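You operate a simulated robot arm through the tools that you are given. There is no shell and no other tool. Be economical: measure what you need, move in short steps, check, and stop when the job is done.

The job below is to be done with a simulated robot arm. You get a single attempt, and the scene is never put back.

Task
Boil both eggs from the holder hard in the cooker, then switch it off.
Fine: lid on the cork mat while you load, on the cooker for the run; eggs and dial stay there.
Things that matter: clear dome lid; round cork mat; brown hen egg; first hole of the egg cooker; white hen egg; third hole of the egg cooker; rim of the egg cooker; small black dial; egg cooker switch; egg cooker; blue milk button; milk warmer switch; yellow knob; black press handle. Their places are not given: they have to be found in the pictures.

The check looks at the end state, three seconds after you hand in, the way a careful person would. Anything else that was tipped, shoved, dropped, spilled or broken makes it a failure. A push-on lid holds only when it is set on centred and level and pressed home; a screw cap is set on level and turned clockwise until tight.

Robot
A 7-joint arm with a two-finger parallel gripper, fixed in place. Base frame: the origin is at the foot of the arm, x ahead of it, y to its left, z up; the work surface is at about z = 0. Readings come in mm, degrees, newtons and seconds.
With the tool pointing down near the work surface it reaches from about 240 to 620 mm from the base axis. Its first joint turns from -66.0 to 66.0 degrees. Payload 2.6 kg.
The TCP is the grasp point between the finger pads, 30 mm short of the fingertips. In the tool frame z runs along the fingers and y along their closing line. Largest opening 94 mm; finger width 28, thickness 10; the body of the gripper, 50 by 96 mm, starts 55 mm behind the TCP.
Orientation is that of the tool frame in the base frame, as [roll, pitch, yaw] about the fixed x, y, z axes, in that order (R = Rz(yaw) Ry(pitch) Rx(roll)). With the fingers straight down and closing along the base's y, the tool's x points along the base's -x, its y along +y and its z along -z.

Tools
- The arm moves only by the tool move_arm. Its argument "motion" is a list of rows, each an object (a shift or turn left out is 0, a gripper value left out holds the last) with "linear": the shift along the tool's x, y, z in mm, a list of three; "rotation": the turn, a rotation vector about the tool's x, y, z in degrees, a list of three. In form: [{"linear": [tx, ty, tz], "rotation": [rx, ry, rz]}, ...]. A call has 1 to 12 rows; each row shifts and turns the commanded pose from where the row before left it, along the tool's axes as they then stand. "hand" is the opening, from 0 (shut) to 1 (fully open), set as the call begins (left out, the last holds). Each row takes 0.2 s and may step no farther than 50 mm and 8.6 degrees from the row before; otherwise, or with a gripper value out of range, the whole call is refused. A pose out of reach is approached as far as the arm can. The call stops where the force on the tool passes 70 N (or 10 N more than at its start, if that is more) or the arm is blocked; 0.2 s more then pass. Each finger travels about 72 mm/s and halts on what it meets, pressing with about 34 N; the grip force reading is that of the motor and also rises with nothing between the fingers. The clock runs only during rows and for 0.2 s after the last one: add rows that do not move to give the fingers time. It gives the time, the measured TCP pose, the force on the tool (base axes), the opening and the grip force at its end, in the units of the frame above (readings bear some noise), and new pictures: "pictures" is both (left out), scene, wrist or none.
- Cameras (640 x 400 px; columns grow to the right, rows downward): "scene" is fixed at [-11.8, 444.2, 519.6]; the picture's right is [-0.99, -0.15, 0.00], its down [-0.14, 0.92, -0.37] and it looks along [0.06, -0.37, -0.93] (base axes); focal length 214 px, centre (320, 200). "wrist" rides on the gripper at [-37, 0, -58] in the tool frame; the picture's right is [0.00, -1.00, 0.00], its down [0.97, 0.00, -0.24] and it looks along [0.24, 0.00, 0.97] (tool axes); focal length 218 px, centre (320, 200).
- measure_at(camera, pixels): for up to 12 pixels [column, row] of the newest picture of that camera ("zoom" is the newest enlarged one), the place [x, y, z] in the base frame of the surface seen there, good to about 2 mm. It takes no simulated time.
- enlarge(camera, box): a new picture of the part [left, top, right, bottom] of that camera's present view, enlarged. It takes no simulated time.
- job_done(): hands the job in; it is judged then, once.

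Go step by step. Measure first, check grasps and placings, and put right what went wrong. The budget is 80 turns and 120 pictures, counting those below and the enlarged ones. Unless the task says otherwise, let go and move clear before handing in, and close with one line.

The tools are called after "Request:" as a command line: name --argument value ..., lists and objects as JSON in quotes. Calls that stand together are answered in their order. move_arm: Moves the arm, as the interface text tells. Its arguments: {"type":"object","properties":{"motion":{"type":"array","items":{"type":"object","properties":{"linear":{"type":"array","items":{"type":"number"}},"rotation":{"type":"array","items":{"type":"number"}}}}},"hand":{"type":"number"},"pictures":{"type":"string","enum":["both","scene","wrist","none"]}},"required":["motion"]} The other tools are called the same way: measure_at (camera, pixels) gives the place of the surface under pixels of a picture; enlarge (camera, box) takes an enlarged picture of a part of a camera's view; job_done () hands the job in.

At the start:

```text
time_s: 0.0
eef_pos: [423.6, 113.3, 290.4]
orientation: [-180.0, -0.1, 180.0]
wrist_force: [-0.1, -0.2, 0.6]
grip_width: 94.2
grip_force: 0.0
```

scene: 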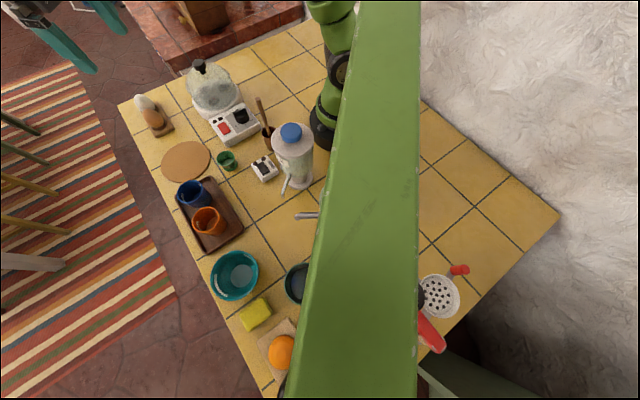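
wrist: 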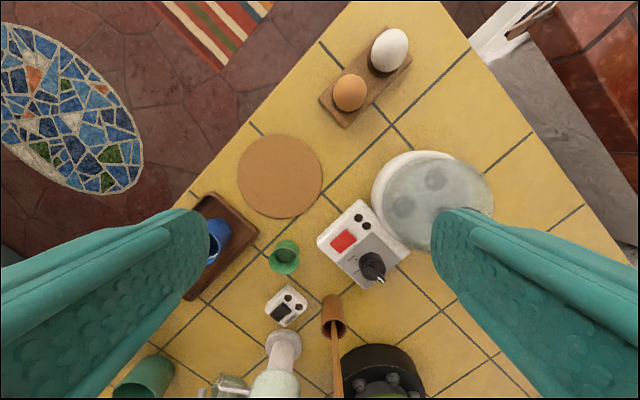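

The wrist view shows the eggs at about (350,92) and (389,50), the cork mat at (280,176), the lidded cooker at (430,200) and its control panel at (362,245). I'll enlarge these areas and measure them.

Request:
enlarge --camera "wrist" --box '[300, 120, 520, 300]'

Request:
enlarge --camera "scene" --box '[110, 40, 330, 200]'

Request:
measure_at --camera "wrist" --pixels '[[350, 92], [389, 50], [280, 176], [433, 178], [403, 207], [342, 240], [374, 268], [358, 217], [285, 305], [332, 110], [400, 75], [460, 200]]'

Request:
measure_at --camera "scene" --pixels '[[199, 65], [215, 95], [223, 129], [241, 115], [149, 104], [157, 117], [186, 161], [194, 85], [235, 90], [264, 168]]'

```text
2.22 times, centred on (410, 210) of wrist
```

zoom: 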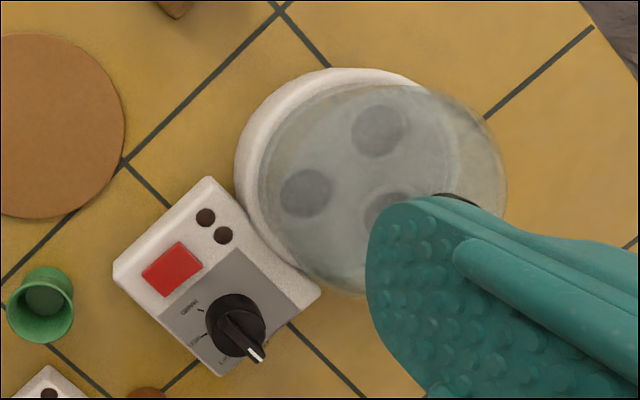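

```text
2.50 times, centred on (220, 120) of scene
```

zoom: 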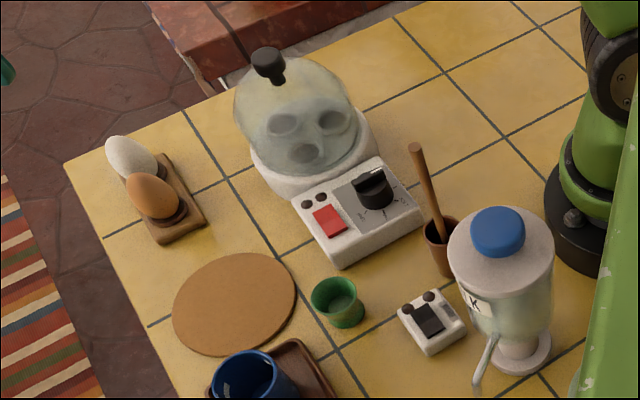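

```text
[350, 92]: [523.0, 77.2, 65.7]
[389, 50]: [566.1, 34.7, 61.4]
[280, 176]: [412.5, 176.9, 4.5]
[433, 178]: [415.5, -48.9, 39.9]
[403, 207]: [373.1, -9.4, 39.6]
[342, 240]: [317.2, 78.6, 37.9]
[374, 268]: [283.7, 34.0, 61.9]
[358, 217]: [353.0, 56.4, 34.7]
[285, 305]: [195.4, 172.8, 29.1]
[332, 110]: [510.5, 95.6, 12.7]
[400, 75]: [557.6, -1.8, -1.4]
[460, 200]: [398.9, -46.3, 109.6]
```

```text
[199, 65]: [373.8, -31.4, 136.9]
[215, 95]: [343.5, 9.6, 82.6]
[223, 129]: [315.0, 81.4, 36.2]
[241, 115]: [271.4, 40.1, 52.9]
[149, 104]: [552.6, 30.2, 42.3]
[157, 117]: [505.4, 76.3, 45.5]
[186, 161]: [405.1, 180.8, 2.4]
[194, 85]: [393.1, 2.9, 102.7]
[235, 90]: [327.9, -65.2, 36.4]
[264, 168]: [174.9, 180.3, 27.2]
```

The dome knob's top is near (374,-31,137) and partly hidden by a finger. I'll move over the cooker for a clear view of it.

Request:
move_arm --motion '[{"linear": [0, -48, -10]}, {"linear": [0, -48, -10]}, {"linear": [2, -47, -10]}]' --pictures "wrist"

```text
time_s: 0.8
eef_pos: [420.1, -31.7, 320.5]
orientation: [-179.9, 0.0, -179.9]
wrist_force: [-0.2, 0.9, 0.1]
grip_width: 94.1
grip_force: 0.1
```

wrist: 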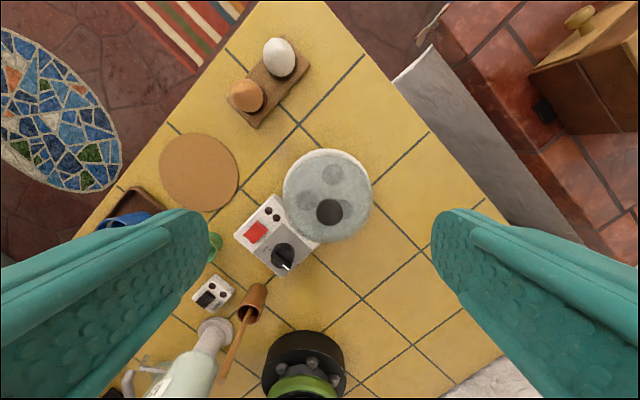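

Request:
enlarge --camera "wrist" --box '[220, 130, 400, 290]'

Request:
measure_at --camera "wrist" --pixels '[[329, 211], [319, 211], [339, 211], [329, 202], [329, 222], [310, 240], [335, 151], [288, 190], [370, 195], [255, 232], [282, 256], [287, 266]]'

```text
2.50 times, centred on (310, 210) of wrist
```

zoom: 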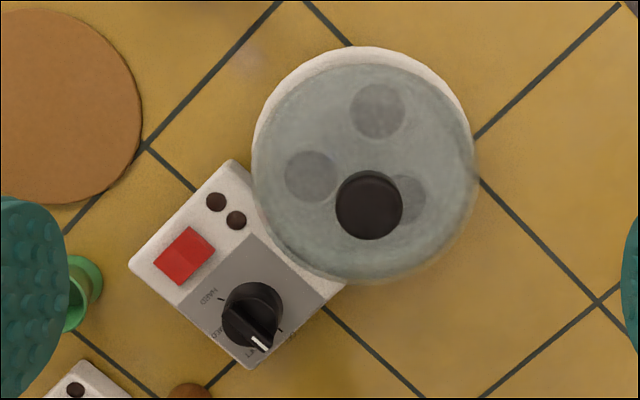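

```text
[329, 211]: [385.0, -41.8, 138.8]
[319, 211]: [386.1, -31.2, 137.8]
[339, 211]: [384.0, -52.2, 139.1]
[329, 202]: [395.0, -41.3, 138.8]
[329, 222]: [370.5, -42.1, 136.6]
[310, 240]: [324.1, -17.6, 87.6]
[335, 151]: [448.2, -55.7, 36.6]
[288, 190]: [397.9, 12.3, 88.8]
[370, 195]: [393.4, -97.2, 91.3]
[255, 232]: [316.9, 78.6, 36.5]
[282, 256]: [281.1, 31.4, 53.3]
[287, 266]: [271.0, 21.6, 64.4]
```

The knob's centre is near (384,-42), about 28 mm wide, with its top at z 139. I'll measure the dome around it, the printed dial marks and the holder.

Request:
measure_at --camera "wrist" --pixels '[[329, 195], [329, 190], [312, 212], [348, 212], [329, 230], [329, 175], [303, 205], [355, 205], [245, 110], [290, 180]]'

Request:
enlarge --camera "scene" --box '[180, 50, 260, 110]'

Request:
enlarge --camera "wrist" --box '[250, 230, 314, 280]'

```text
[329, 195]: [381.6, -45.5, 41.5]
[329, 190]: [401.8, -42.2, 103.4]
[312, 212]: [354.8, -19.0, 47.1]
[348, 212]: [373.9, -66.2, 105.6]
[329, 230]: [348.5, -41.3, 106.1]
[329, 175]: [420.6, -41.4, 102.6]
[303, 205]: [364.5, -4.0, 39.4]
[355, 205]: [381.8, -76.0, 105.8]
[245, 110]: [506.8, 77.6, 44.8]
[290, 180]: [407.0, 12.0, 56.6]
```

```text
6.67 times, centred on (220, 80) of scene
```

zoom: 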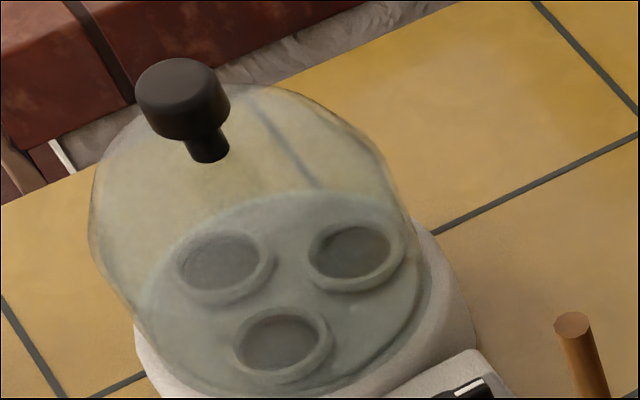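

```text
8.00 times, centred on (282, 255) of wrist
```

zoom: 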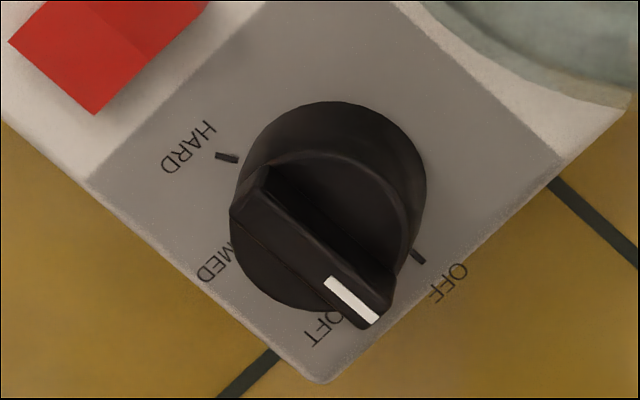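

The dial reads OFF, SOFT, MED, HARD, with the pointer now near SOFT. The lid knob is a mushroom on a stem, with the dome's top at about z 113. I'll come down over the knob with the fingertips at about z 116.

Request:
move_arm --motion '[{"linear": [18, -5, 40]}, {"linear": [18, -5.5, 40]}, {"linear": [0, 0, 40]}, {"linear": [0, 0, 30]}]' --hand 0.6 --pictures "wrist"

```text
time_s: 1.8
eef_pos: [385.3, -41.9, 172.4]
orientation: [180.0, 0.0, 179.9]
wrist_force: [-0.7, -0.5, -0.2]
grip_width: 56.7
grip_force: 0.1
```

wrist: 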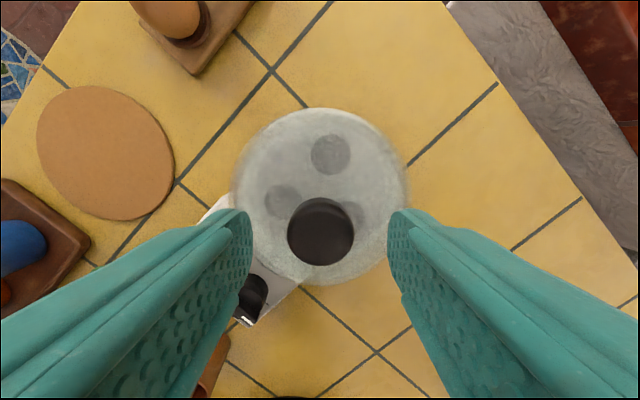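

The knob at (320,231) sits centred between the fingers. I'll go down 27 mm and close on it.

Request:
measure_at --camera "wrist" --pixels '[[320, 231], [320, 200], [320, 262]]'

Request:
move_arm --motion '[{"linear": [0, 0, 14]}, {"linear": [0, 0, 13]}]' --pictures "none"

Request:
move_arm --motion '[{}, {}, {}]' --hand 0.2 --pictures "wrist"

```text
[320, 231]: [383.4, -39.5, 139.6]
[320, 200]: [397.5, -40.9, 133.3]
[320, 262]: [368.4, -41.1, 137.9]
```

```text
time_s: 2.4
eef_pos: [385.2, -41.1, 145.0]
orientation: [-180.0, 0.0, -180.0]
wrist_force: [-0.7, -0.9, -0.8]
grip_width: 56.5
grip_force: 0.0
```

```text
time_s: 3.2
eef_pos: [384.3, -40.9, 144.9]
orientation: [-180.0, 0.0, -180.0]
wrist_force: [-0.3, 0.8, 0.4]
grip_width: 30.1
grip_force: 33.6
```

wrist: 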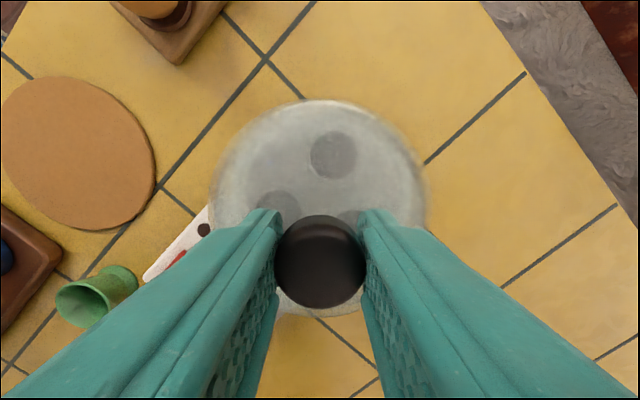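

The knob is gripped at 30 mm. I'll set the hand value a bit tighter and lift straight up.

Request:
move_arm --motion '[{"linear": [0, 0, -10]}, {"linear": [0, 0, -20]}, {"linear": [0, 0, -40]}, {"linear": [0, 0, -40]}]' --hand 0.1

```text
time_s: 4.2
eef_pos: [385.2, -39.1, 255.5]
orientation: [180.0, 0.1, -180.0]
wrist_force: [-0.8, 0.0, -0.5]
grip_width: 30.2
grip_force: 34.0
```

scene: 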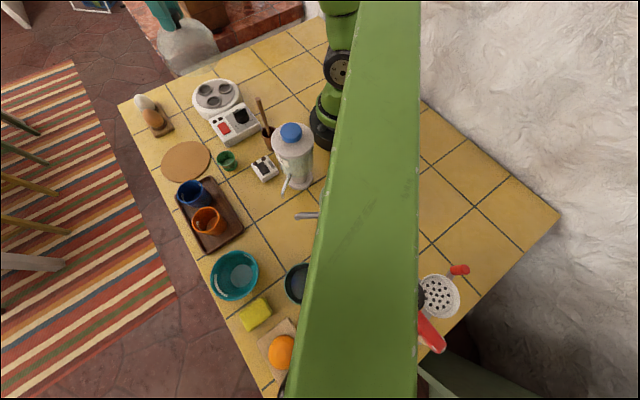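
wrist: 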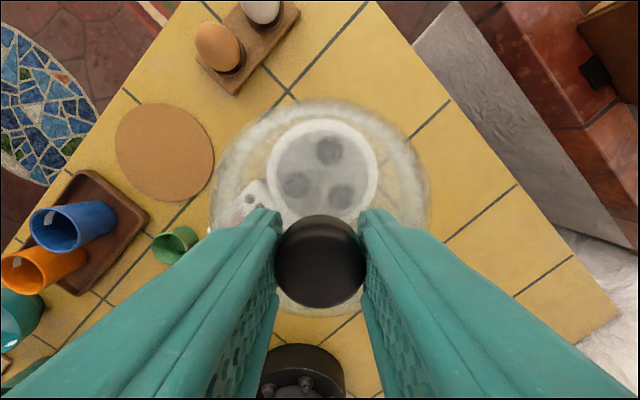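

The lid came up cleanly. I'll measure the open cooker and the mat in the scene picture.

Request:
enlarge --camera "scene" --box '[180, 70, 260, 120]'

Request:
measure_at --camera "scene" --pixels '[[163, 161], [209, 160], [186, 143], [186, 179], [194, 95], [240, 97], [217, 81], [222, 115], [206, 89], [224, 87], [214, 101]]'

```text
8.00 times, centred on (220, 95) of scene
```

zoom: 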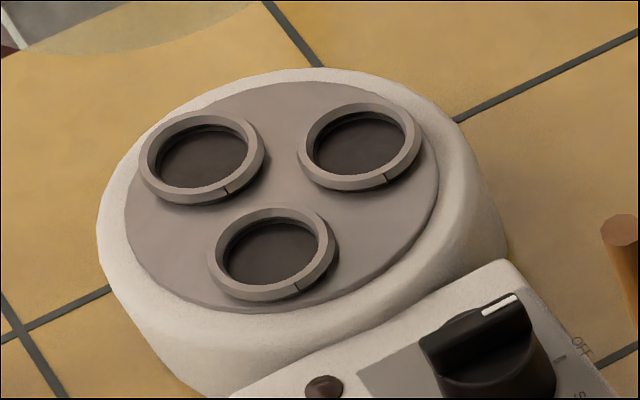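

```text
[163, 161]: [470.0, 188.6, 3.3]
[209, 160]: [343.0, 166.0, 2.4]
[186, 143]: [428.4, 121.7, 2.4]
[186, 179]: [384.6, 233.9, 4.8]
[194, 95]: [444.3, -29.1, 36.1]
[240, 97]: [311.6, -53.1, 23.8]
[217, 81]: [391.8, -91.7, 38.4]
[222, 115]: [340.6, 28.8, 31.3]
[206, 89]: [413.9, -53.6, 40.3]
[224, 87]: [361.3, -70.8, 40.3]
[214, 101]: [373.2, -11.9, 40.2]
```

The mat's centre is at about (406,178). I'll carry the lid over it and lower it to z 150.

Request:
move_arm --motion '[{"linear": [-4, 43.4, 0]}, {"linear": [-4, 43.4, 0]}, {"linear": [-4, 43.4, 0]}, {"linear": [-4, 43.4, 0]}, {"linear": [-5, 43.5, 0]}, {"linear": [0, 0, 35]}, {"linear": [0, 0, 35]}, {"linear": [0, 0, 35]}]'

```text
time_s: 6.0
eef_pos: [406.0, 176.6, 149.8]
orientation: [-179.9, 0.1, 179.9]
wrist_force: [0.0, -0.6, 0.0]
grip_width: 30.1
grip_force: 34.3
```

scene: 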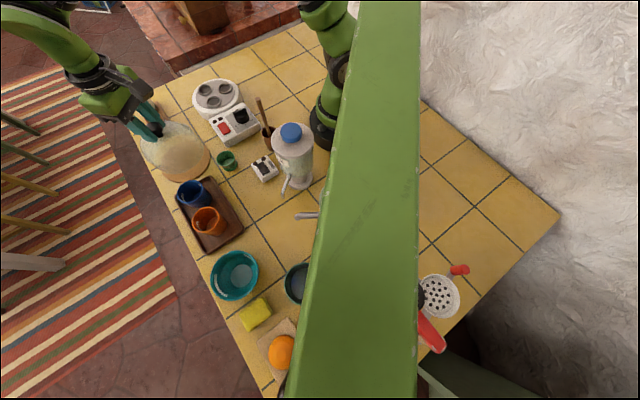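
wrist: 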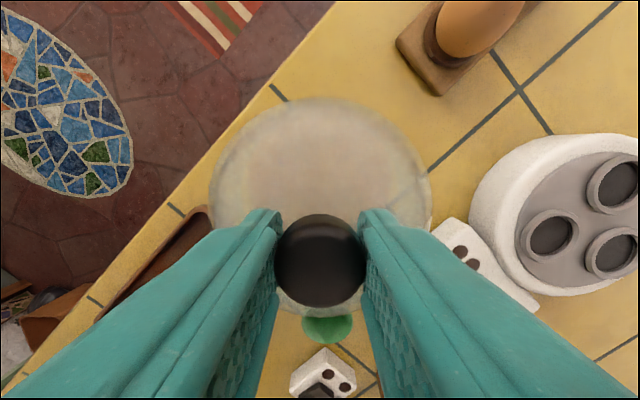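

The lid is centred over the mat. I'll lower it in small steps.

Request:
move_arm --motion '[{"linear": [0, 0, 20]}, {"linear": [0, 0, 12]}, {"linear": [0, 0, 4]}, {}]' --pictures "scene"

Request:
enlarge --camera "scene" --box '[120, 100, 240, 200]'

```text
time_s: 7.0
eef_pos: [406.7, 176.5, 113.7]
orientation: [-179.9, 0.0, -179.9]
wrist_force: [0.3, -0.1, -0.8]
grip_width: 29.9
grip_force: 34.4
```

scene: 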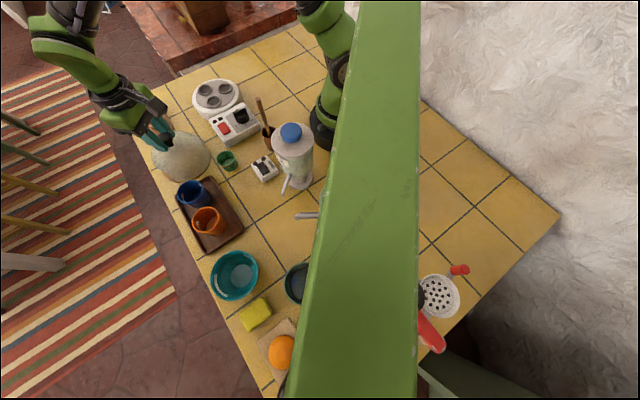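

```text
4.00 times, centred on (180, 150) of scene
```

zoom: 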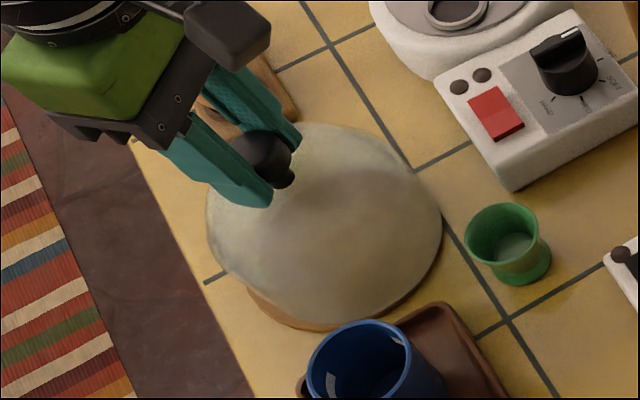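

It isn't touching yet, so I'll continue in 2 mm steps.

Request:
move_arm --motion '[{"linear": [0, 0, 2]}, {"linear": [0, 0, 2]}, {}]' --pictures "none"

```text
time_s: 7.8
eef_pos: [407.8, 176.6, 111.3]
orientation: [179.9, 0.2, 180.0]
wrist_force: [-9.3, -4.9, 25.2]
grip_width: 30.2
grip_force: 33.5
```

Contact reads 25 N at z 111. I'll ease up 1 mm, then release and rise.

Request:
move_arm --motion '[{"linear": [0, 0, -1]}, {}]' --pictures "none"

Request:
move_arm --motion '[{}, {}, {}]' --hand 0.6 --pictures "none"

Request:
move_arm --motion '[{"linear": [0, 0, -20]}, {"linear": [0, 0, -45]}, {"linear": [0, 0, -45]}, {"linear": [0, 0, -45]}]'

```text
time_s: 8.4
eef_pos: [406.7, 176.0, 110.9]
orientation: [179.9, 0.3, -179.9]
wrist_force: [2.7, -0.7, 16.9]
grip_width: 30.2
grip_force: 34.0
```

```text
time_s: 9.2
eef_pos: [405.5, 176.3, 109.8]
orientation: [180.0, 0.1, -180.0]
wrist_force: [-0.1, 0.0, -0.3]
grip_width: 56.4
grip_force: 0.1
```

```text
time_s: 10.2
eef_pos: [405.8, 176.6, 264.4]
orientation: [-180.0, 0.0, -179.9]
wrist_force: [0.1, 0.0, -1.0]
grip_width: 56.3
grip_force: 0.2
```

scene: 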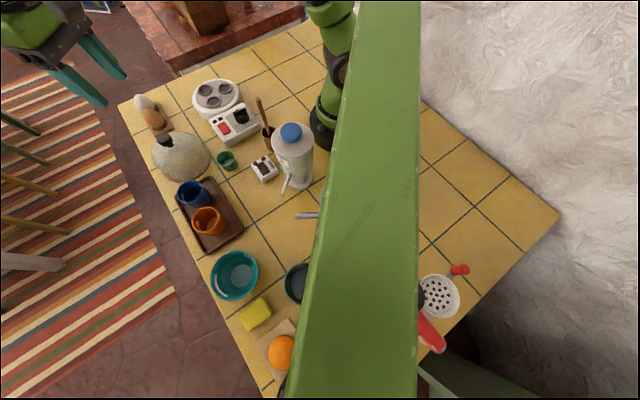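
wrist: 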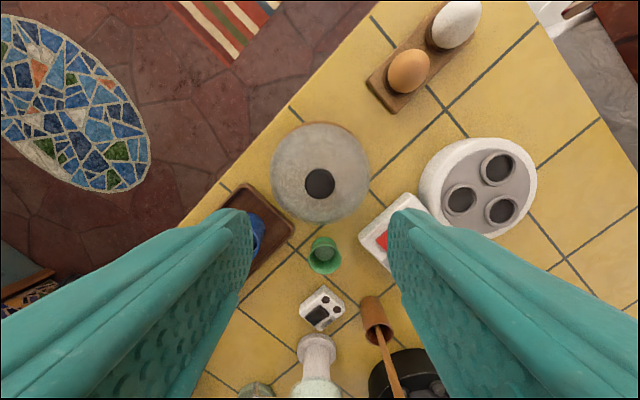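

The lid rests on the mat. Next I'll move over the egg holder.

Request:
move_arm --motion '[{"linear": [-34, -30, 0]}, {"linear": [-34, -30, 0]}, {"linear": [-34, -30, 0]}, {"linear": [-34, -26, 0]}]' --pictures "wrist" --hand 0.8

Request:
enlarge --camera "wrist" --box '[240, 100, 400, 240]'

Request:
enlarge --camera "scene" --box '[120, 80, 200, 140]'

```text
time_s: 11.2
eef_pos: [542.2, 60.0, 264.7]
orientation: [180.0, -0.1, -179.8]
wrist_force: [0.1, 0.3, -0.5]
grip_width: 75.2
grip_force: 0.1
```

wrist: 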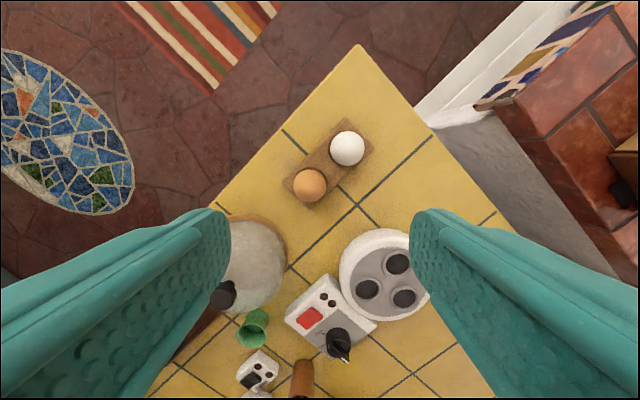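

```text
2.86 times, centred on (320, 170) of wrist
```

zoom: 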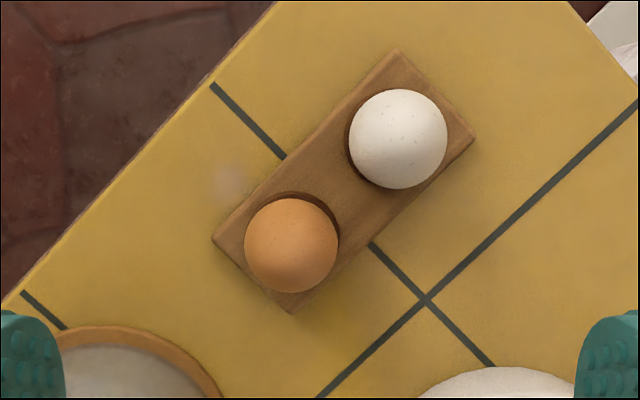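

```text
6.67 times, centred on (160, 110) of scene
```

zoom: 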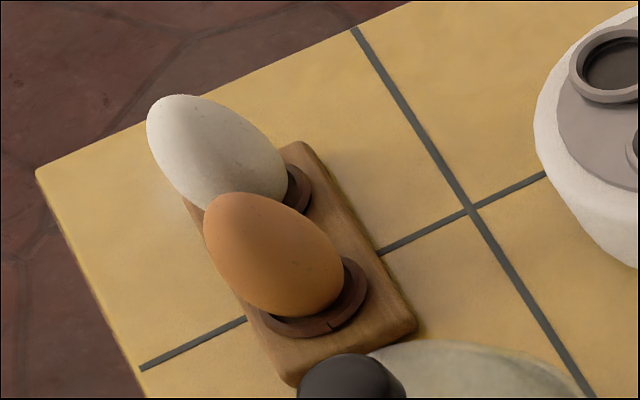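

Both eggs stand upright in ringed cups, with the brown at (309,186) and the white at (347,149). I'll measure egg tops, the holder and the ring heights.

Request:
measure_at --camera "wrist" --pixels '[[309, 186], [309, 171], [309, 200], [295, 186], [324, 186], [347, 149], [347, 133], [331, 149], [363, 149], [300, 197], [325, 160], [290, 184]]'

Request:
measure_at --camera "zoom" --pixels '[[285, 326], [345, 300], [372, 340], [300, 175], [225, 230], [200, 130], [330, 160]]'

Request:
measure_at --camera "wrist" --pixels '[[397, 263], [367, 289], [404, 298], [265, 260], [223, 295]]'

```text
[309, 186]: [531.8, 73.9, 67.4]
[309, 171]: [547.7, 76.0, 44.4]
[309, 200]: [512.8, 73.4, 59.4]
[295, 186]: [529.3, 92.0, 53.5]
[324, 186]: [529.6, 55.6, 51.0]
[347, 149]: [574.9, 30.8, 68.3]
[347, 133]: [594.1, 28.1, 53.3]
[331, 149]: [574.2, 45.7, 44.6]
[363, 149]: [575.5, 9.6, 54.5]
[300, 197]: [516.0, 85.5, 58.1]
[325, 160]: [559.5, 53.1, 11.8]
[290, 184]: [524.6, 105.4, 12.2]
```

```text
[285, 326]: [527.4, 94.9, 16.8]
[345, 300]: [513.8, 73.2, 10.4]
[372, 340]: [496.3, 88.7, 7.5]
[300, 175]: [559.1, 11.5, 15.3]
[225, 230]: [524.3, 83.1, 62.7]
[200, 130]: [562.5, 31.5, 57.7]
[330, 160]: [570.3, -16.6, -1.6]
```

```text
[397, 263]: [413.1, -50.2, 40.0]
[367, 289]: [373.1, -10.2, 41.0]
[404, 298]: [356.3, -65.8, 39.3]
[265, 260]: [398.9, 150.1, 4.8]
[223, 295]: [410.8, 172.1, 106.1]
```

The holder rings top out near z 17 and the egg tops reach z 67. The brown egg's centre is at about (527,75) and the white's at (574,28). I'll descend above the brown egg and check the alignment.

Request:
move_arm --motion '[{"linear": [8, 8, 40]}, {"linear": [7, 7.4, 40]}, {"linear": [0, 0, 40]}, {"linear": [0, 0, 20]}]' --pictures "wrist"

Request:
measure_at --camera "wrist" --pixels '[[320, 200], [320, 220], [320, 240], [320, 180], [300, 210], [340, 210]]'

```text
time_s: 12.2
eef_pos: [525.7, 75.3, 124.2]
orientation: [180.0, 0.1, 180.0]
wrist_force: [-1.4, -0.7, 0.0]
grip_width: 75.1
grip_force: 0.0
```

wrist: 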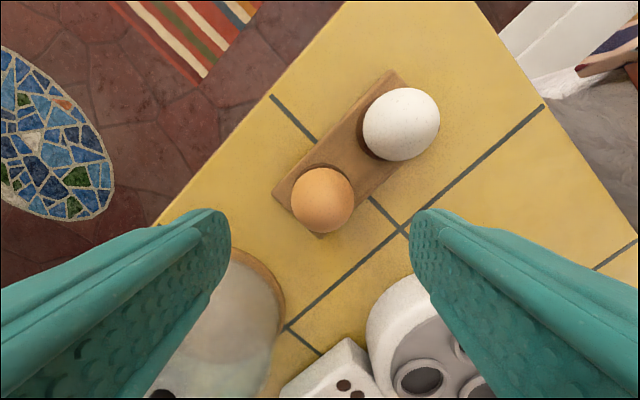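

```text
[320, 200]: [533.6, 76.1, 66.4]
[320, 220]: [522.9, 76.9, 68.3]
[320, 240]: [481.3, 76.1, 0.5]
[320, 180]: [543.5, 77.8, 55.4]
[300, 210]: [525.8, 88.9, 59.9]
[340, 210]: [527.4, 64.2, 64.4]
```

The brown egg at (322,201) gives a centre of about (527.5,74). I'll lower to z 52 and close.

Request:
move_arm --motion '[{"linear": [-1.5, -1, 36]}, {"linear": [0, 0, 36]}, {}]' --pictures "none"

Request:
move_arm --motion '[{}, {}, {}]' --hand 0.43 --pictures "wrist"

```text
time_s: 13.0
eef_pos: [529.3, 73.2, 52.2]
orientation: [-180.0, 0.0, 180.0]
wrist_force: [0.0, -0.4, -0.1]
grip_width: 75.3
grip_force: 0.1
```

```text
time_s: 13.8
eef_pos: [527.0, 74.2, 52.1]
orientation: [-180.0, 0.0, -180.0]
wrist_force: [-0.3, 0.3, 0.2]
grip_width: 41.6
grip_force: 19.2
```

wrist: 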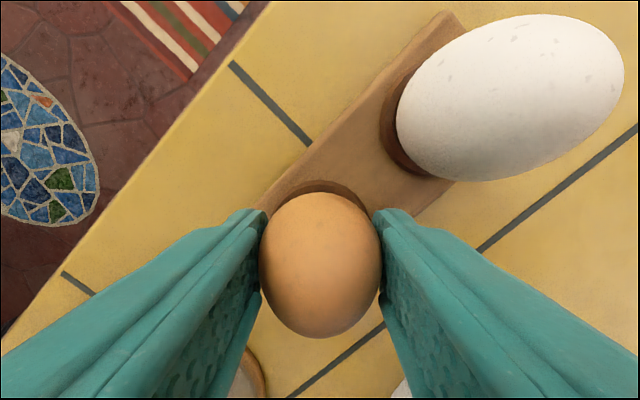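

The brown egg is held at 41.6 mm with 19 N, which is gentle and should be enough. I'll lift it.

Request:
move_arm --motion '[{"linear": [0, 0, -10]}, {"linear": [0, 0, -30]}, {"linear": [0, 0, -40]}, {"linear": [0, 0, -40]}]'

```text
time_s: 14.8
eef_pos: [530.3, 75.3, 174.2]
orientation: [180.0, 0.0, -179.9]
wrist_force: [-1.0, 0.7, -0.3]
grip_width: 41.6
grip_force: 0.7
```

scene: 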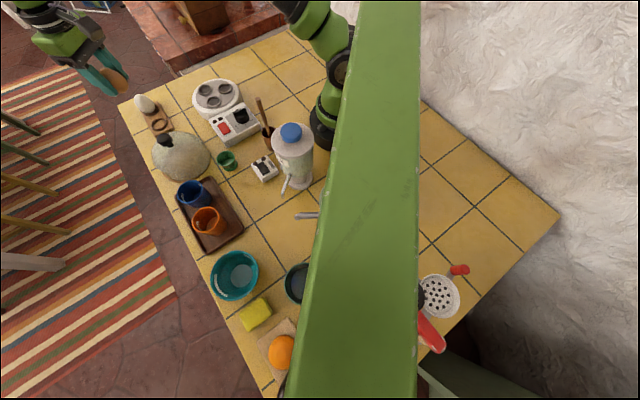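
wrist: 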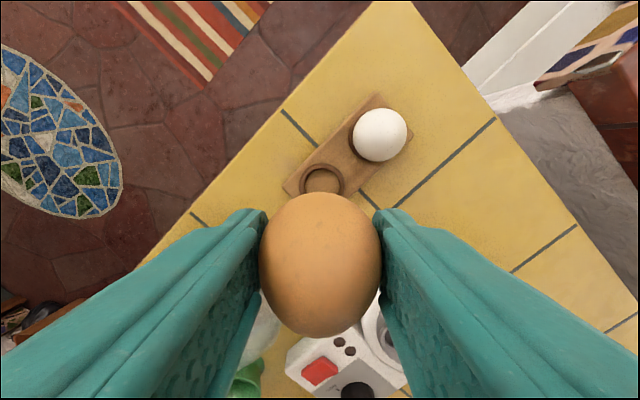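

The egg is up, but the grip force has faded to 0.7 N, so I'll tighten slightly. I'll also compare the seat depths of the holder and the cooker.

Request:
move_arm --motion '[{}]' --hand 0.4 --pictures "none"

Request:
measure_at --camera "wrist" --pixels '[[322, 182], [322, 170], [305, 180], [338, 180]]'

Request:
enlarge --camera "scene" --box '[180, 70, 260, 120]'

Request:
measure_at --camera "zoom" --pixels '[[145, 160], [258, 150], [200, 118], [203, 195], [310, 150], [412, 150], [358, 108], [358, 185], [202, 158], [360, 148], [272, 258], [230, 85]]'

```text
time_s: 15.2
eef_pos: [531.0, 76.2, 173.6]
orientation: [179.9, 0.0, -179.9]
wrist_force: [0.2, -0.2, -0.8]
grip_width: 41.2
grip_force: 19.6
```

```text
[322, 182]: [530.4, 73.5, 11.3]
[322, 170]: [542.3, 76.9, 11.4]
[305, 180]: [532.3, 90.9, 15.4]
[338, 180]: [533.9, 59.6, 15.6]
```

```text
8.00 times, centred on (220, 95) of scene
```

zoom: 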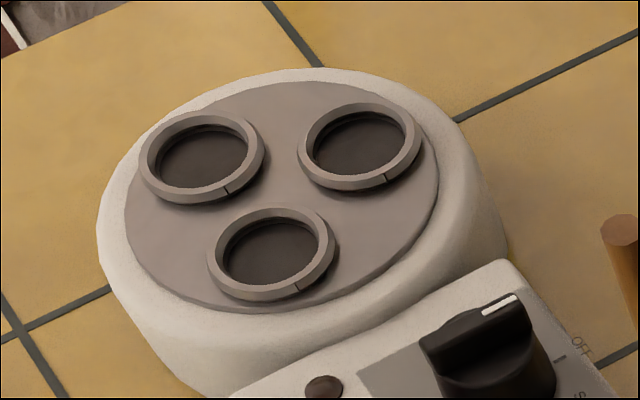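

```text
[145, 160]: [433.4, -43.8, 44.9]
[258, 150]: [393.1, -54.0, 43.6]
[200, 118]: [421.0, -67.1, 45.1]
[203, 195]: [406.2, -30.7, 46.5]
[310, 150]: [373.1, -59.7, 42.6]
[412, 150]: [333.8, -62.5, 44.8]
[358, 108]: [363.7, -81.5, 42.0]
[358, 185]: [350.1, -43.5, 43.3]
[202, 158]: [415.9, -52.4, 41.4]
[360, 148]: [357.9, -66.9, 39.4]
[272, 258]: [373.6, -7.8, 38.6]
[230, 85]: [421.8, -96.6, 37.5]
```

The cooker rings top at z 45 with floors at z 40, about 28.5 mm above the holder's. Hole 1 is at about (413,-50), so I'll carry the egg over it.

Request:
move_arm --motion '[{"linear": [39, -42, 0]}, {"linear": [39, -42, 0]}, {"linear": [38, -41.3, 0]}, {"linear": [0, 0, 40]}, {"linear": [0, 0, 15]}]'

Request:
enlarge --camera "scene" --box '[170, 40, 270, 120]'

```text
refused: row 1 steps farther than a row can; nothing moved
```

```text
5.00 times, centred on (220, 80) of scene
```

zoom: 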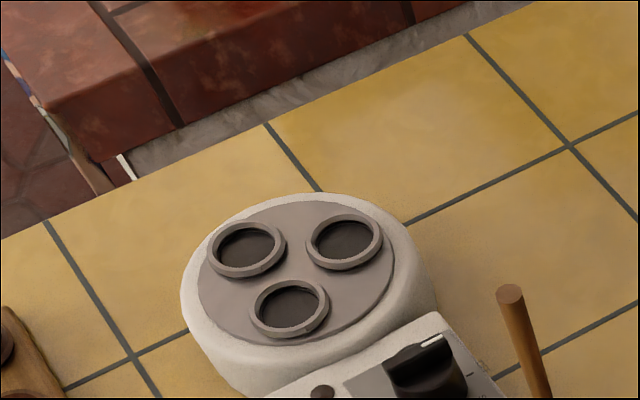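

That call was refused because the row exceeded 50 mm. I'll use smaller rows.

Request:
move_arm --motion '[{"linear": [29, -31.5, 0]}, {"linear": [29, -31.5, 0]}, {"linear": [29, -31.5, 0]}, {"linear": [29, -30.8, 0]}, {"linear": [0, 0, 40]}, {"linear": [0, 0, 20]}, {}]'

Request:
enlarge --camera "scene" --box '[170, 40, 270, 120]'

```text
time_s: 16.8
eef_pos: [415.1, -50.7, 113.0]
orientation: [-180.0, -0.1, -180.0]
wrist_force: [0.2, 0.7, -0.2]
grip_width: 41.4
grip_force: 19.6
```

scene: 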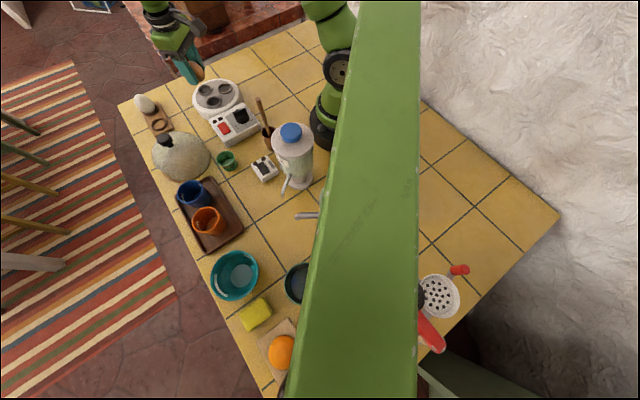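
wrist: 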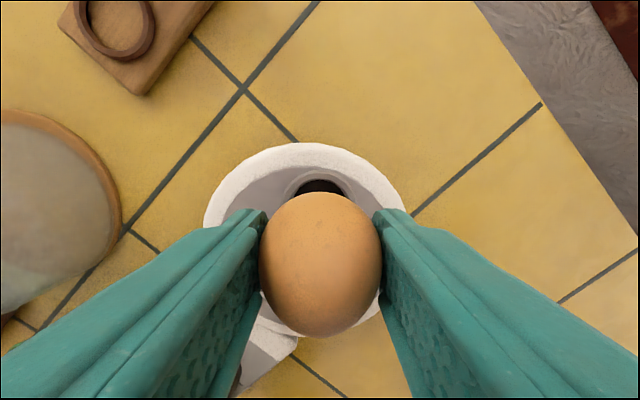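

```text
5.00 times, centred on (220, 80) of scene
```

zoom: 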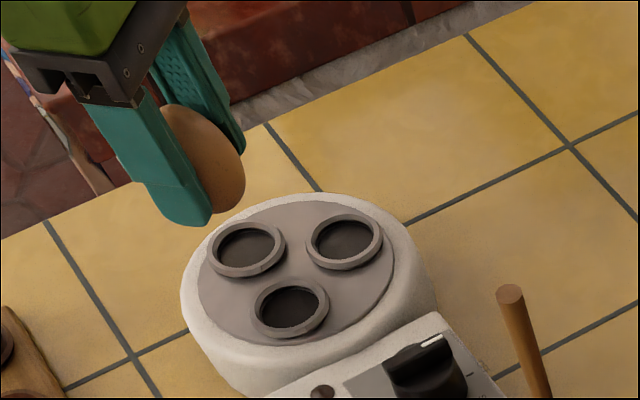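

The hole at (320,185) lines up with the egg. I'll descend to about z 84, then in small steps.

Request:
move_arm --motion '[{"linear": [0, 0, 18]}, {"linear": [0, 0, 10]}, {"linear": [0, 0, 2]}, {}]' --pictures "scene"

Request:
enlarge --camera "scene" --box '[180, 60, 260, 110]'

```text
time_s: 17.8
eef_pos: [413.8, -52.1, 84.2]
orientation: [180.0, -0.1, -179.9]
wrist_force: [0.4, 0.1, -1.1]
grip_width: 41.6
grip_force: 20.2
```

scene: 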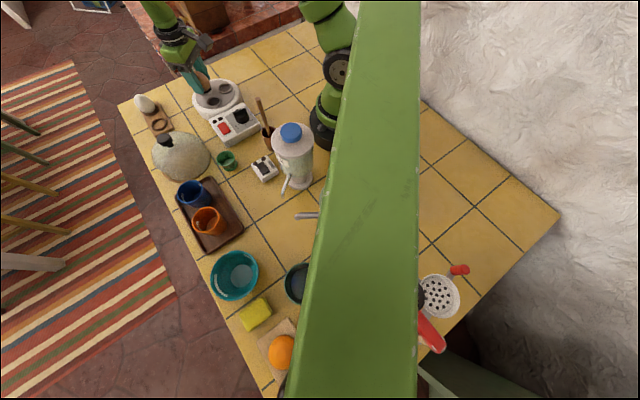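

```text
8.00 times, centred on (220, 85) of scene
```

zoom: 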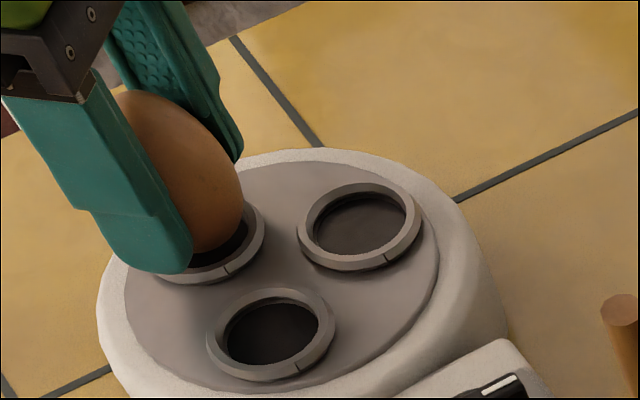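

There's no contact yet. I'll step down 4 mm, watching the force.

Request:
move_arm --motion '[{"linear": [0, 0, 2]}, {"linear": [0, 0, 1]}, {"linear": [0, 0, 1]}, {}]' --pictures "none"

```text
time_s: 18.8
eef_pos: [412.5, -51.1, 79.6]
orientation: [-179.9, -0.1, -179.9]
wrist_force: [-0.5, 0.4, -1.6]
grip_width: 41.5
grip_force: 20.9
```

Request:
move_arm --motion '[{"linear": [0, 0, 1]}, {"linear": [0, 0, 1]}, {}]' --pictures "scene"

Request:
enlarge --camera "scene" --box '[180, 60, 260, 110]'

```text
time_s: 19.6
eef_pos: [412.6, -51.6, 78.7]
orientation: [179.9, 0.1, 180.0]
wrist_force: [-2.2, -1.0, 7.9]
grip_width: 41.6
grip_force: 20.4
```

scene: 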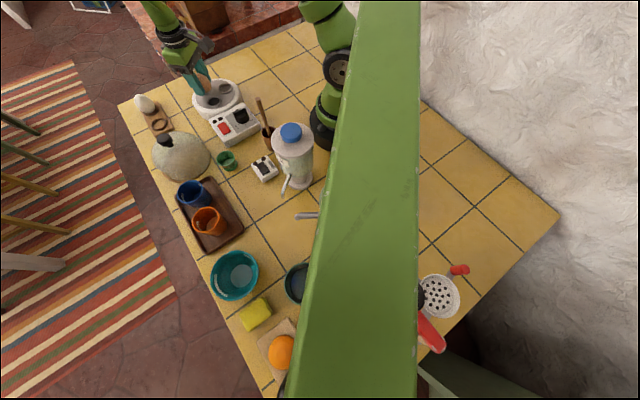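

```text
8.00 times, centred on (220, 85) of scene
```

zoom: 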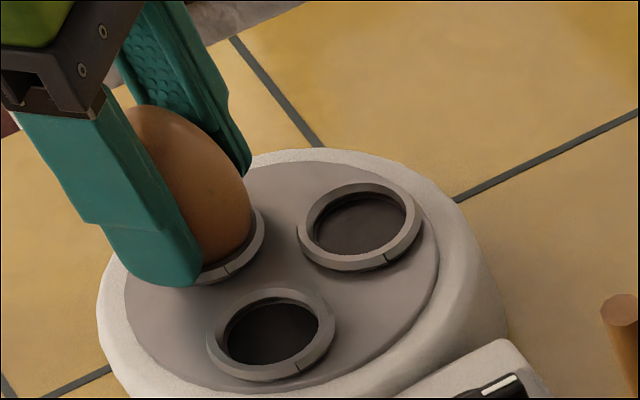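

Contact reads 8 N with the egg in the ring. I'll open and rise.

Request:
move_arm --motion '[{}, {}]' --hand 0.6 --pictures "none"

Request:
move_arm --motion '[{"linear": [0, 0, -15]}, {"linear": [0, 0, -35]}, {"linear": [0, 0, -45]}, {}]'

Request:
enlarge --camera "scene" --box '[180, 60, 260, 110]'

```text
time_s: 20.2
eef_pos: [412.3, -50.8, 77.7]
orientation: [-180.0, 0.0, -179.9]
wrist_force: [-0.1, -0.8, -0.5]
grip_width: 56.5
grip_force: 0.0
```

```text
time_s: 21.2
eef_pos: [411.1, -50.6, 172.6]
orientation: [179.9, 0.0, -179.9]
wrist_force: [1.1, 0.6, 0.3]
grip_width: 56.3
grip_force: 0.0
```

scene: 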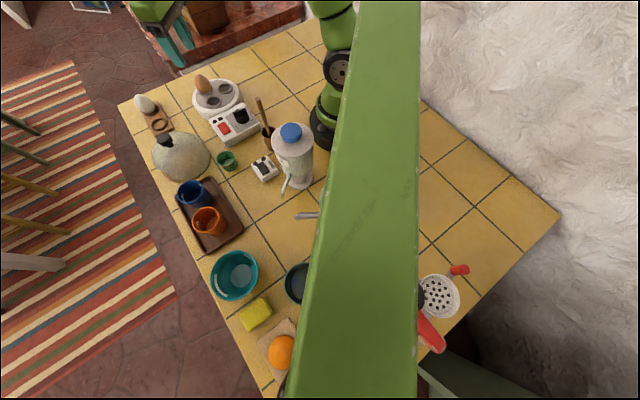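
wrist: 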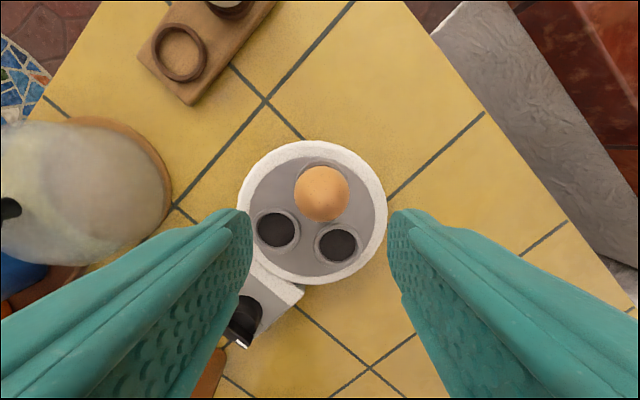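

```text
8.00 times, centred on (220, 85) of scene
```

zoom: 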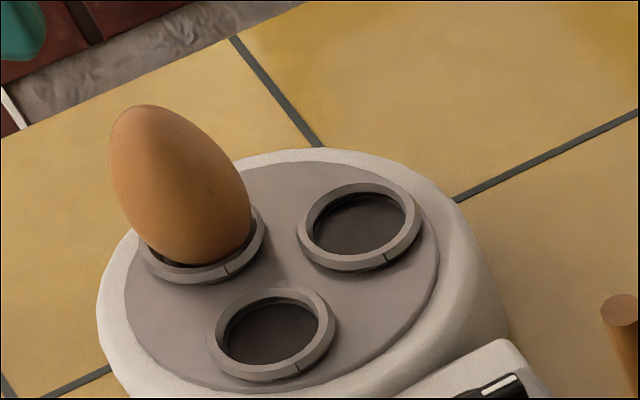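

The brown egg stands upright in hole 1. I'll measure the remaining hole at (338,243) and the cooker's seat from this view.

Request:
measure_at --camera "wrist" --pixels '[[338, 245], [316, 243], [361, 243], [338, 222], [338, 264], [276, 231], [240, 210], [387, 210], [312, 284], [316, 141]]'

Request:
move_arm --motion '[{"linear": [-33, 16, 0]}, {"linear": [-33, 16, 0]}, {"linear": [-33, 16, 0]}, {"linear": [-33, 16, 0]}, {"linear": [-29.5, 13.5, 0]}, {}]' --hand 0.8 --pictures "wrist"

```text
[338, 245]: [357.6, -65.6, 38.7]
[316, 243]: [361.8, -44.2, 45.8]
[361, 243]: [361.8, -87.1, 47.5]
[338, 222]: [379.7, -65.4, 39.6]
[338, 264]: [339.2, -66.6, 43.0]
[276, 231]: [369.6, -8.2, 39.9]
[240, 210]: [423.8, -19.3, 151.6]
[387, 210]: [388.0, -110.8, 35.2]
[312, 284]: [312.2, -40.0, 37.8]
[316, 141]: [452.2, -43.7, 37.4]
```

```text
time_s: 22.6
eef_pos: [574.7, 29.3, 172.4]
orientation: [180.0, 0.0, -179.9]
wrist_force: [-0.6, -0.5, 0.3]
grip_width: 75.2
grip_force: 0.0
```

wrist: 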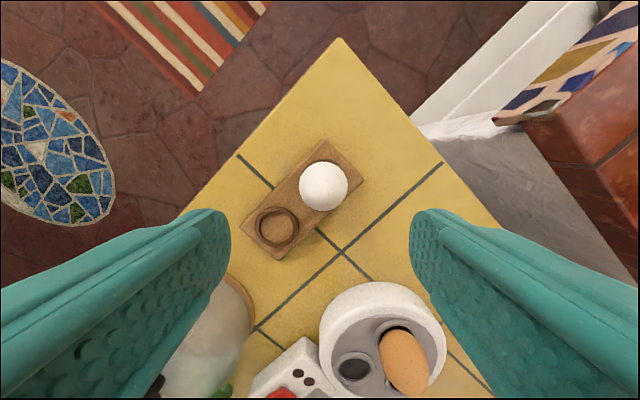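

I'm over the white egg, seen at (323,187). I'll measure it to get the final alignment.

Request:
measure_at --camera "wrist" --pixels '[[323, 187], [302, 187], [344, 187], [323, 166], [323, 207]]'

Request:
enlarge --camera "wrist" --box '[260, 130, 380, 250]'

```text
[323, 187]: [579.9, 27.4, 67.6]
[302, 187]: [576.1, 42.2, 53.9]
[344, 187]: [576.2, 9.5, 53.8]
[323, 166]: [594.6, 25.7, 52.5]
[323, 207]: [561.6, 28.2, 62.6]
```

```text
3.33 times, centred on (320, 190) of wrist
```

zoom: 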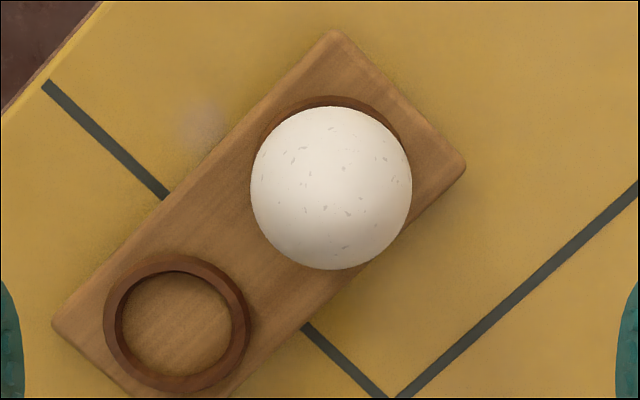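

The white egg's centre is at about (576,26). I'll lower to z 52 and grip gently.

Request:
move_arm --motion '[{"linear": [-1.5, -1.5, 40]}, {"linear": [0, 0, 40]}, {"linear": [0, 0, 40]}, {}]' --pictures "none"

Request:
move_arm --motion '[{}, {}, {}]' --hand 0.44 --pictures "wrist"

```text
time_s: 23.6
eef_pos: [576.3, 24.7, 52.2]
orientation: [180.0, 0.0, -180.0]
wrist_force: [0.1, 0.8, 0.2]
grip_width: 75.2
grip_force: 0.0
```

```text
time_s: 24.4
eef_pos: [575.8, 26.1, 53.8]
orientation: [180.0, 0.0, 179.9]
wrist_force: [0.0, 0.4, -0.5]
grip_width: 42.3
grip_force: 5.7
```

wrist: 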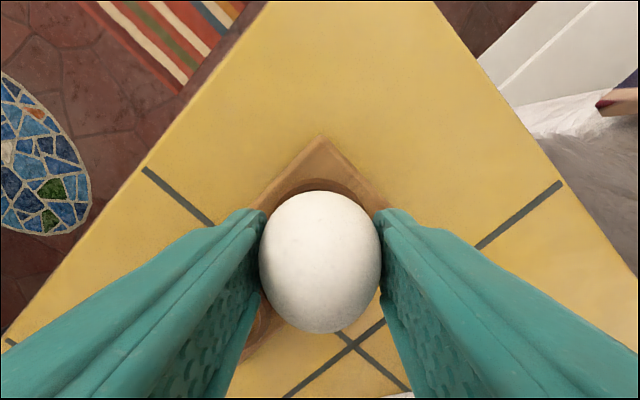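

The egg measures 42.3 mm at the grip. I'll tighten to the same grip as the brown and lift.

Request:
move_arm --motion '[{}, {}, {"linear": [0, 0, -10]}, {"linear": [0, 0, -30]}, {"linear": [0, 0, -40]}, {"linear": [0, 0, -40]}, {}]' --hand 0.41 --pictures "wrist"

```text
time_s: 26.0
eef_pos: [575.5, 26.3, 172.9]
orientation: [180.0, 0.0, -179.9]
wrist_force: [-0.3, 0.1, -0.8]
grip_width: 41.4
grip_force: 19.5
```

wrist: 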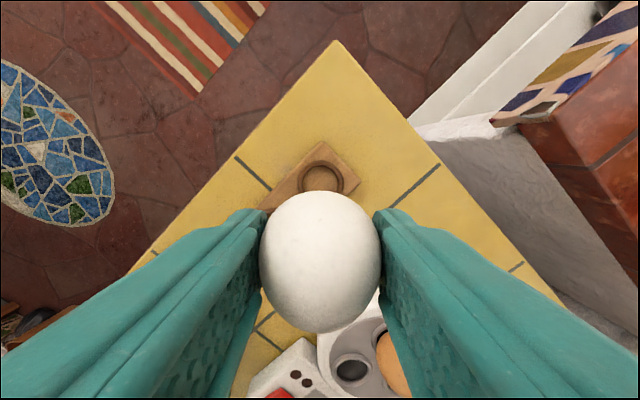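

The white egg is held, so I'll carry it over hole 3 at (358.5,-65.7).

Request:
move_arm --motion '[{"linear": [36.3, -15.3, 0]}, {"linear": [36.3, -15.3, 0]}, {"linear": [36.3, -15.3, 0]}, {"linear": [36.3, -15.3, 0]}, {"linear": [36.2, -15.3, 0]}, {"linear": [36.2, -15.2, 0]}, {"linear": [0, 0, 40]}, {"linear": [0, 0, 20]}, {}]'

Request:
enlarge --camera "scene" --box '[180, 50, 260, 110]'

```text
time_s: 28.0
eef_pos: [355.8, -65.4, 111.5]
orientation: [179.9, 0.0, 180.0]
wrist_force: [-0.5, -0.8, -1.2]
grip_width: 41.3
grip_force: 19.5
```

scene: 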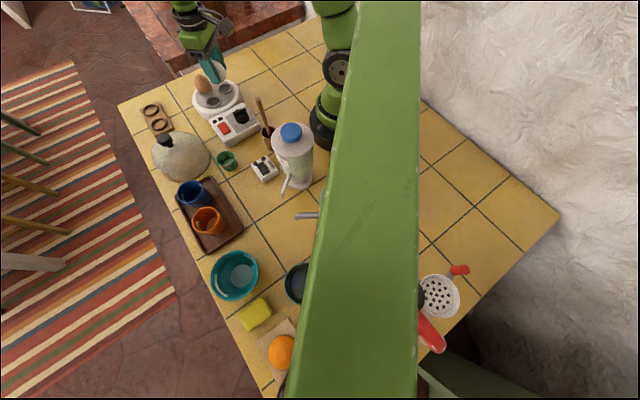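
wrist: 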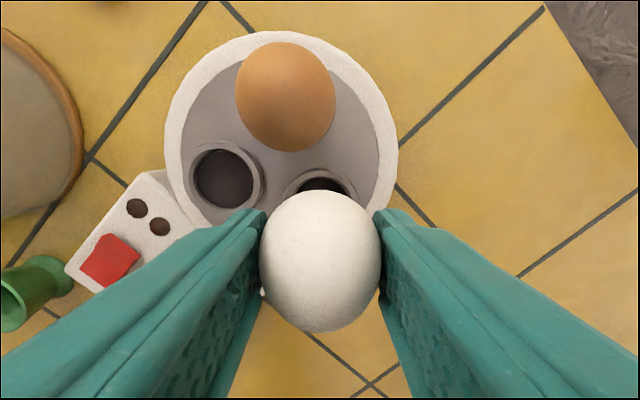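

```text
6.67 times, centred on (220, 80) of scene
```

zoom: 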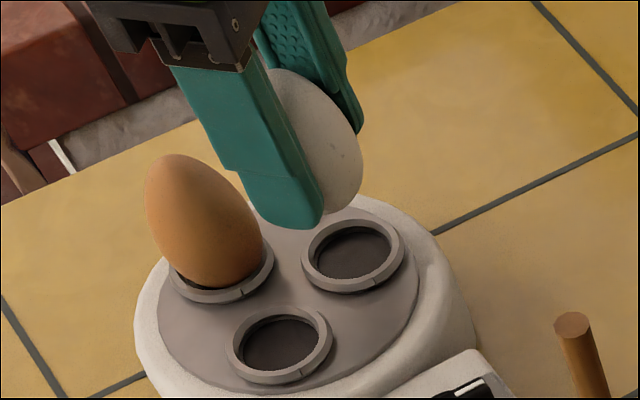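

The ring at (321,180) matches the earlier approach. I'll descend to contact.

Request:
move_arm --motion '[{"linear": [0, 0, 18]}, {"linear": [0, 0, 10]}, {"linear": [0, 0, 2]}, {"linear": [0, 0, 1]}, {"linear": [0, 0, 1]}, {}]' --pictures "none"

Request:
move_arm --motion '[{"linear": [0, 0, 1]}, {"linear": [0, 0, 1]}, {}]' --pictures "none"

```text
time_s: 29.4
eef_pos: [357.4, -65.9, 80.2]
orientation: [180.0, 0.0, -179.9]
wrist_force: [0.6, 0.2, -0.8]
grip_width: 41.3
grip_force: 19.9
```

```text
time_s: 30.2
eef_pos: [359.3, -65.3, 77.2]
orientation: [-179.9, 0.1, 180.0]
wrist_force: [-3.4, 1.1, 13.1]
grip_width: 41.4
grip_force: 20.8
```

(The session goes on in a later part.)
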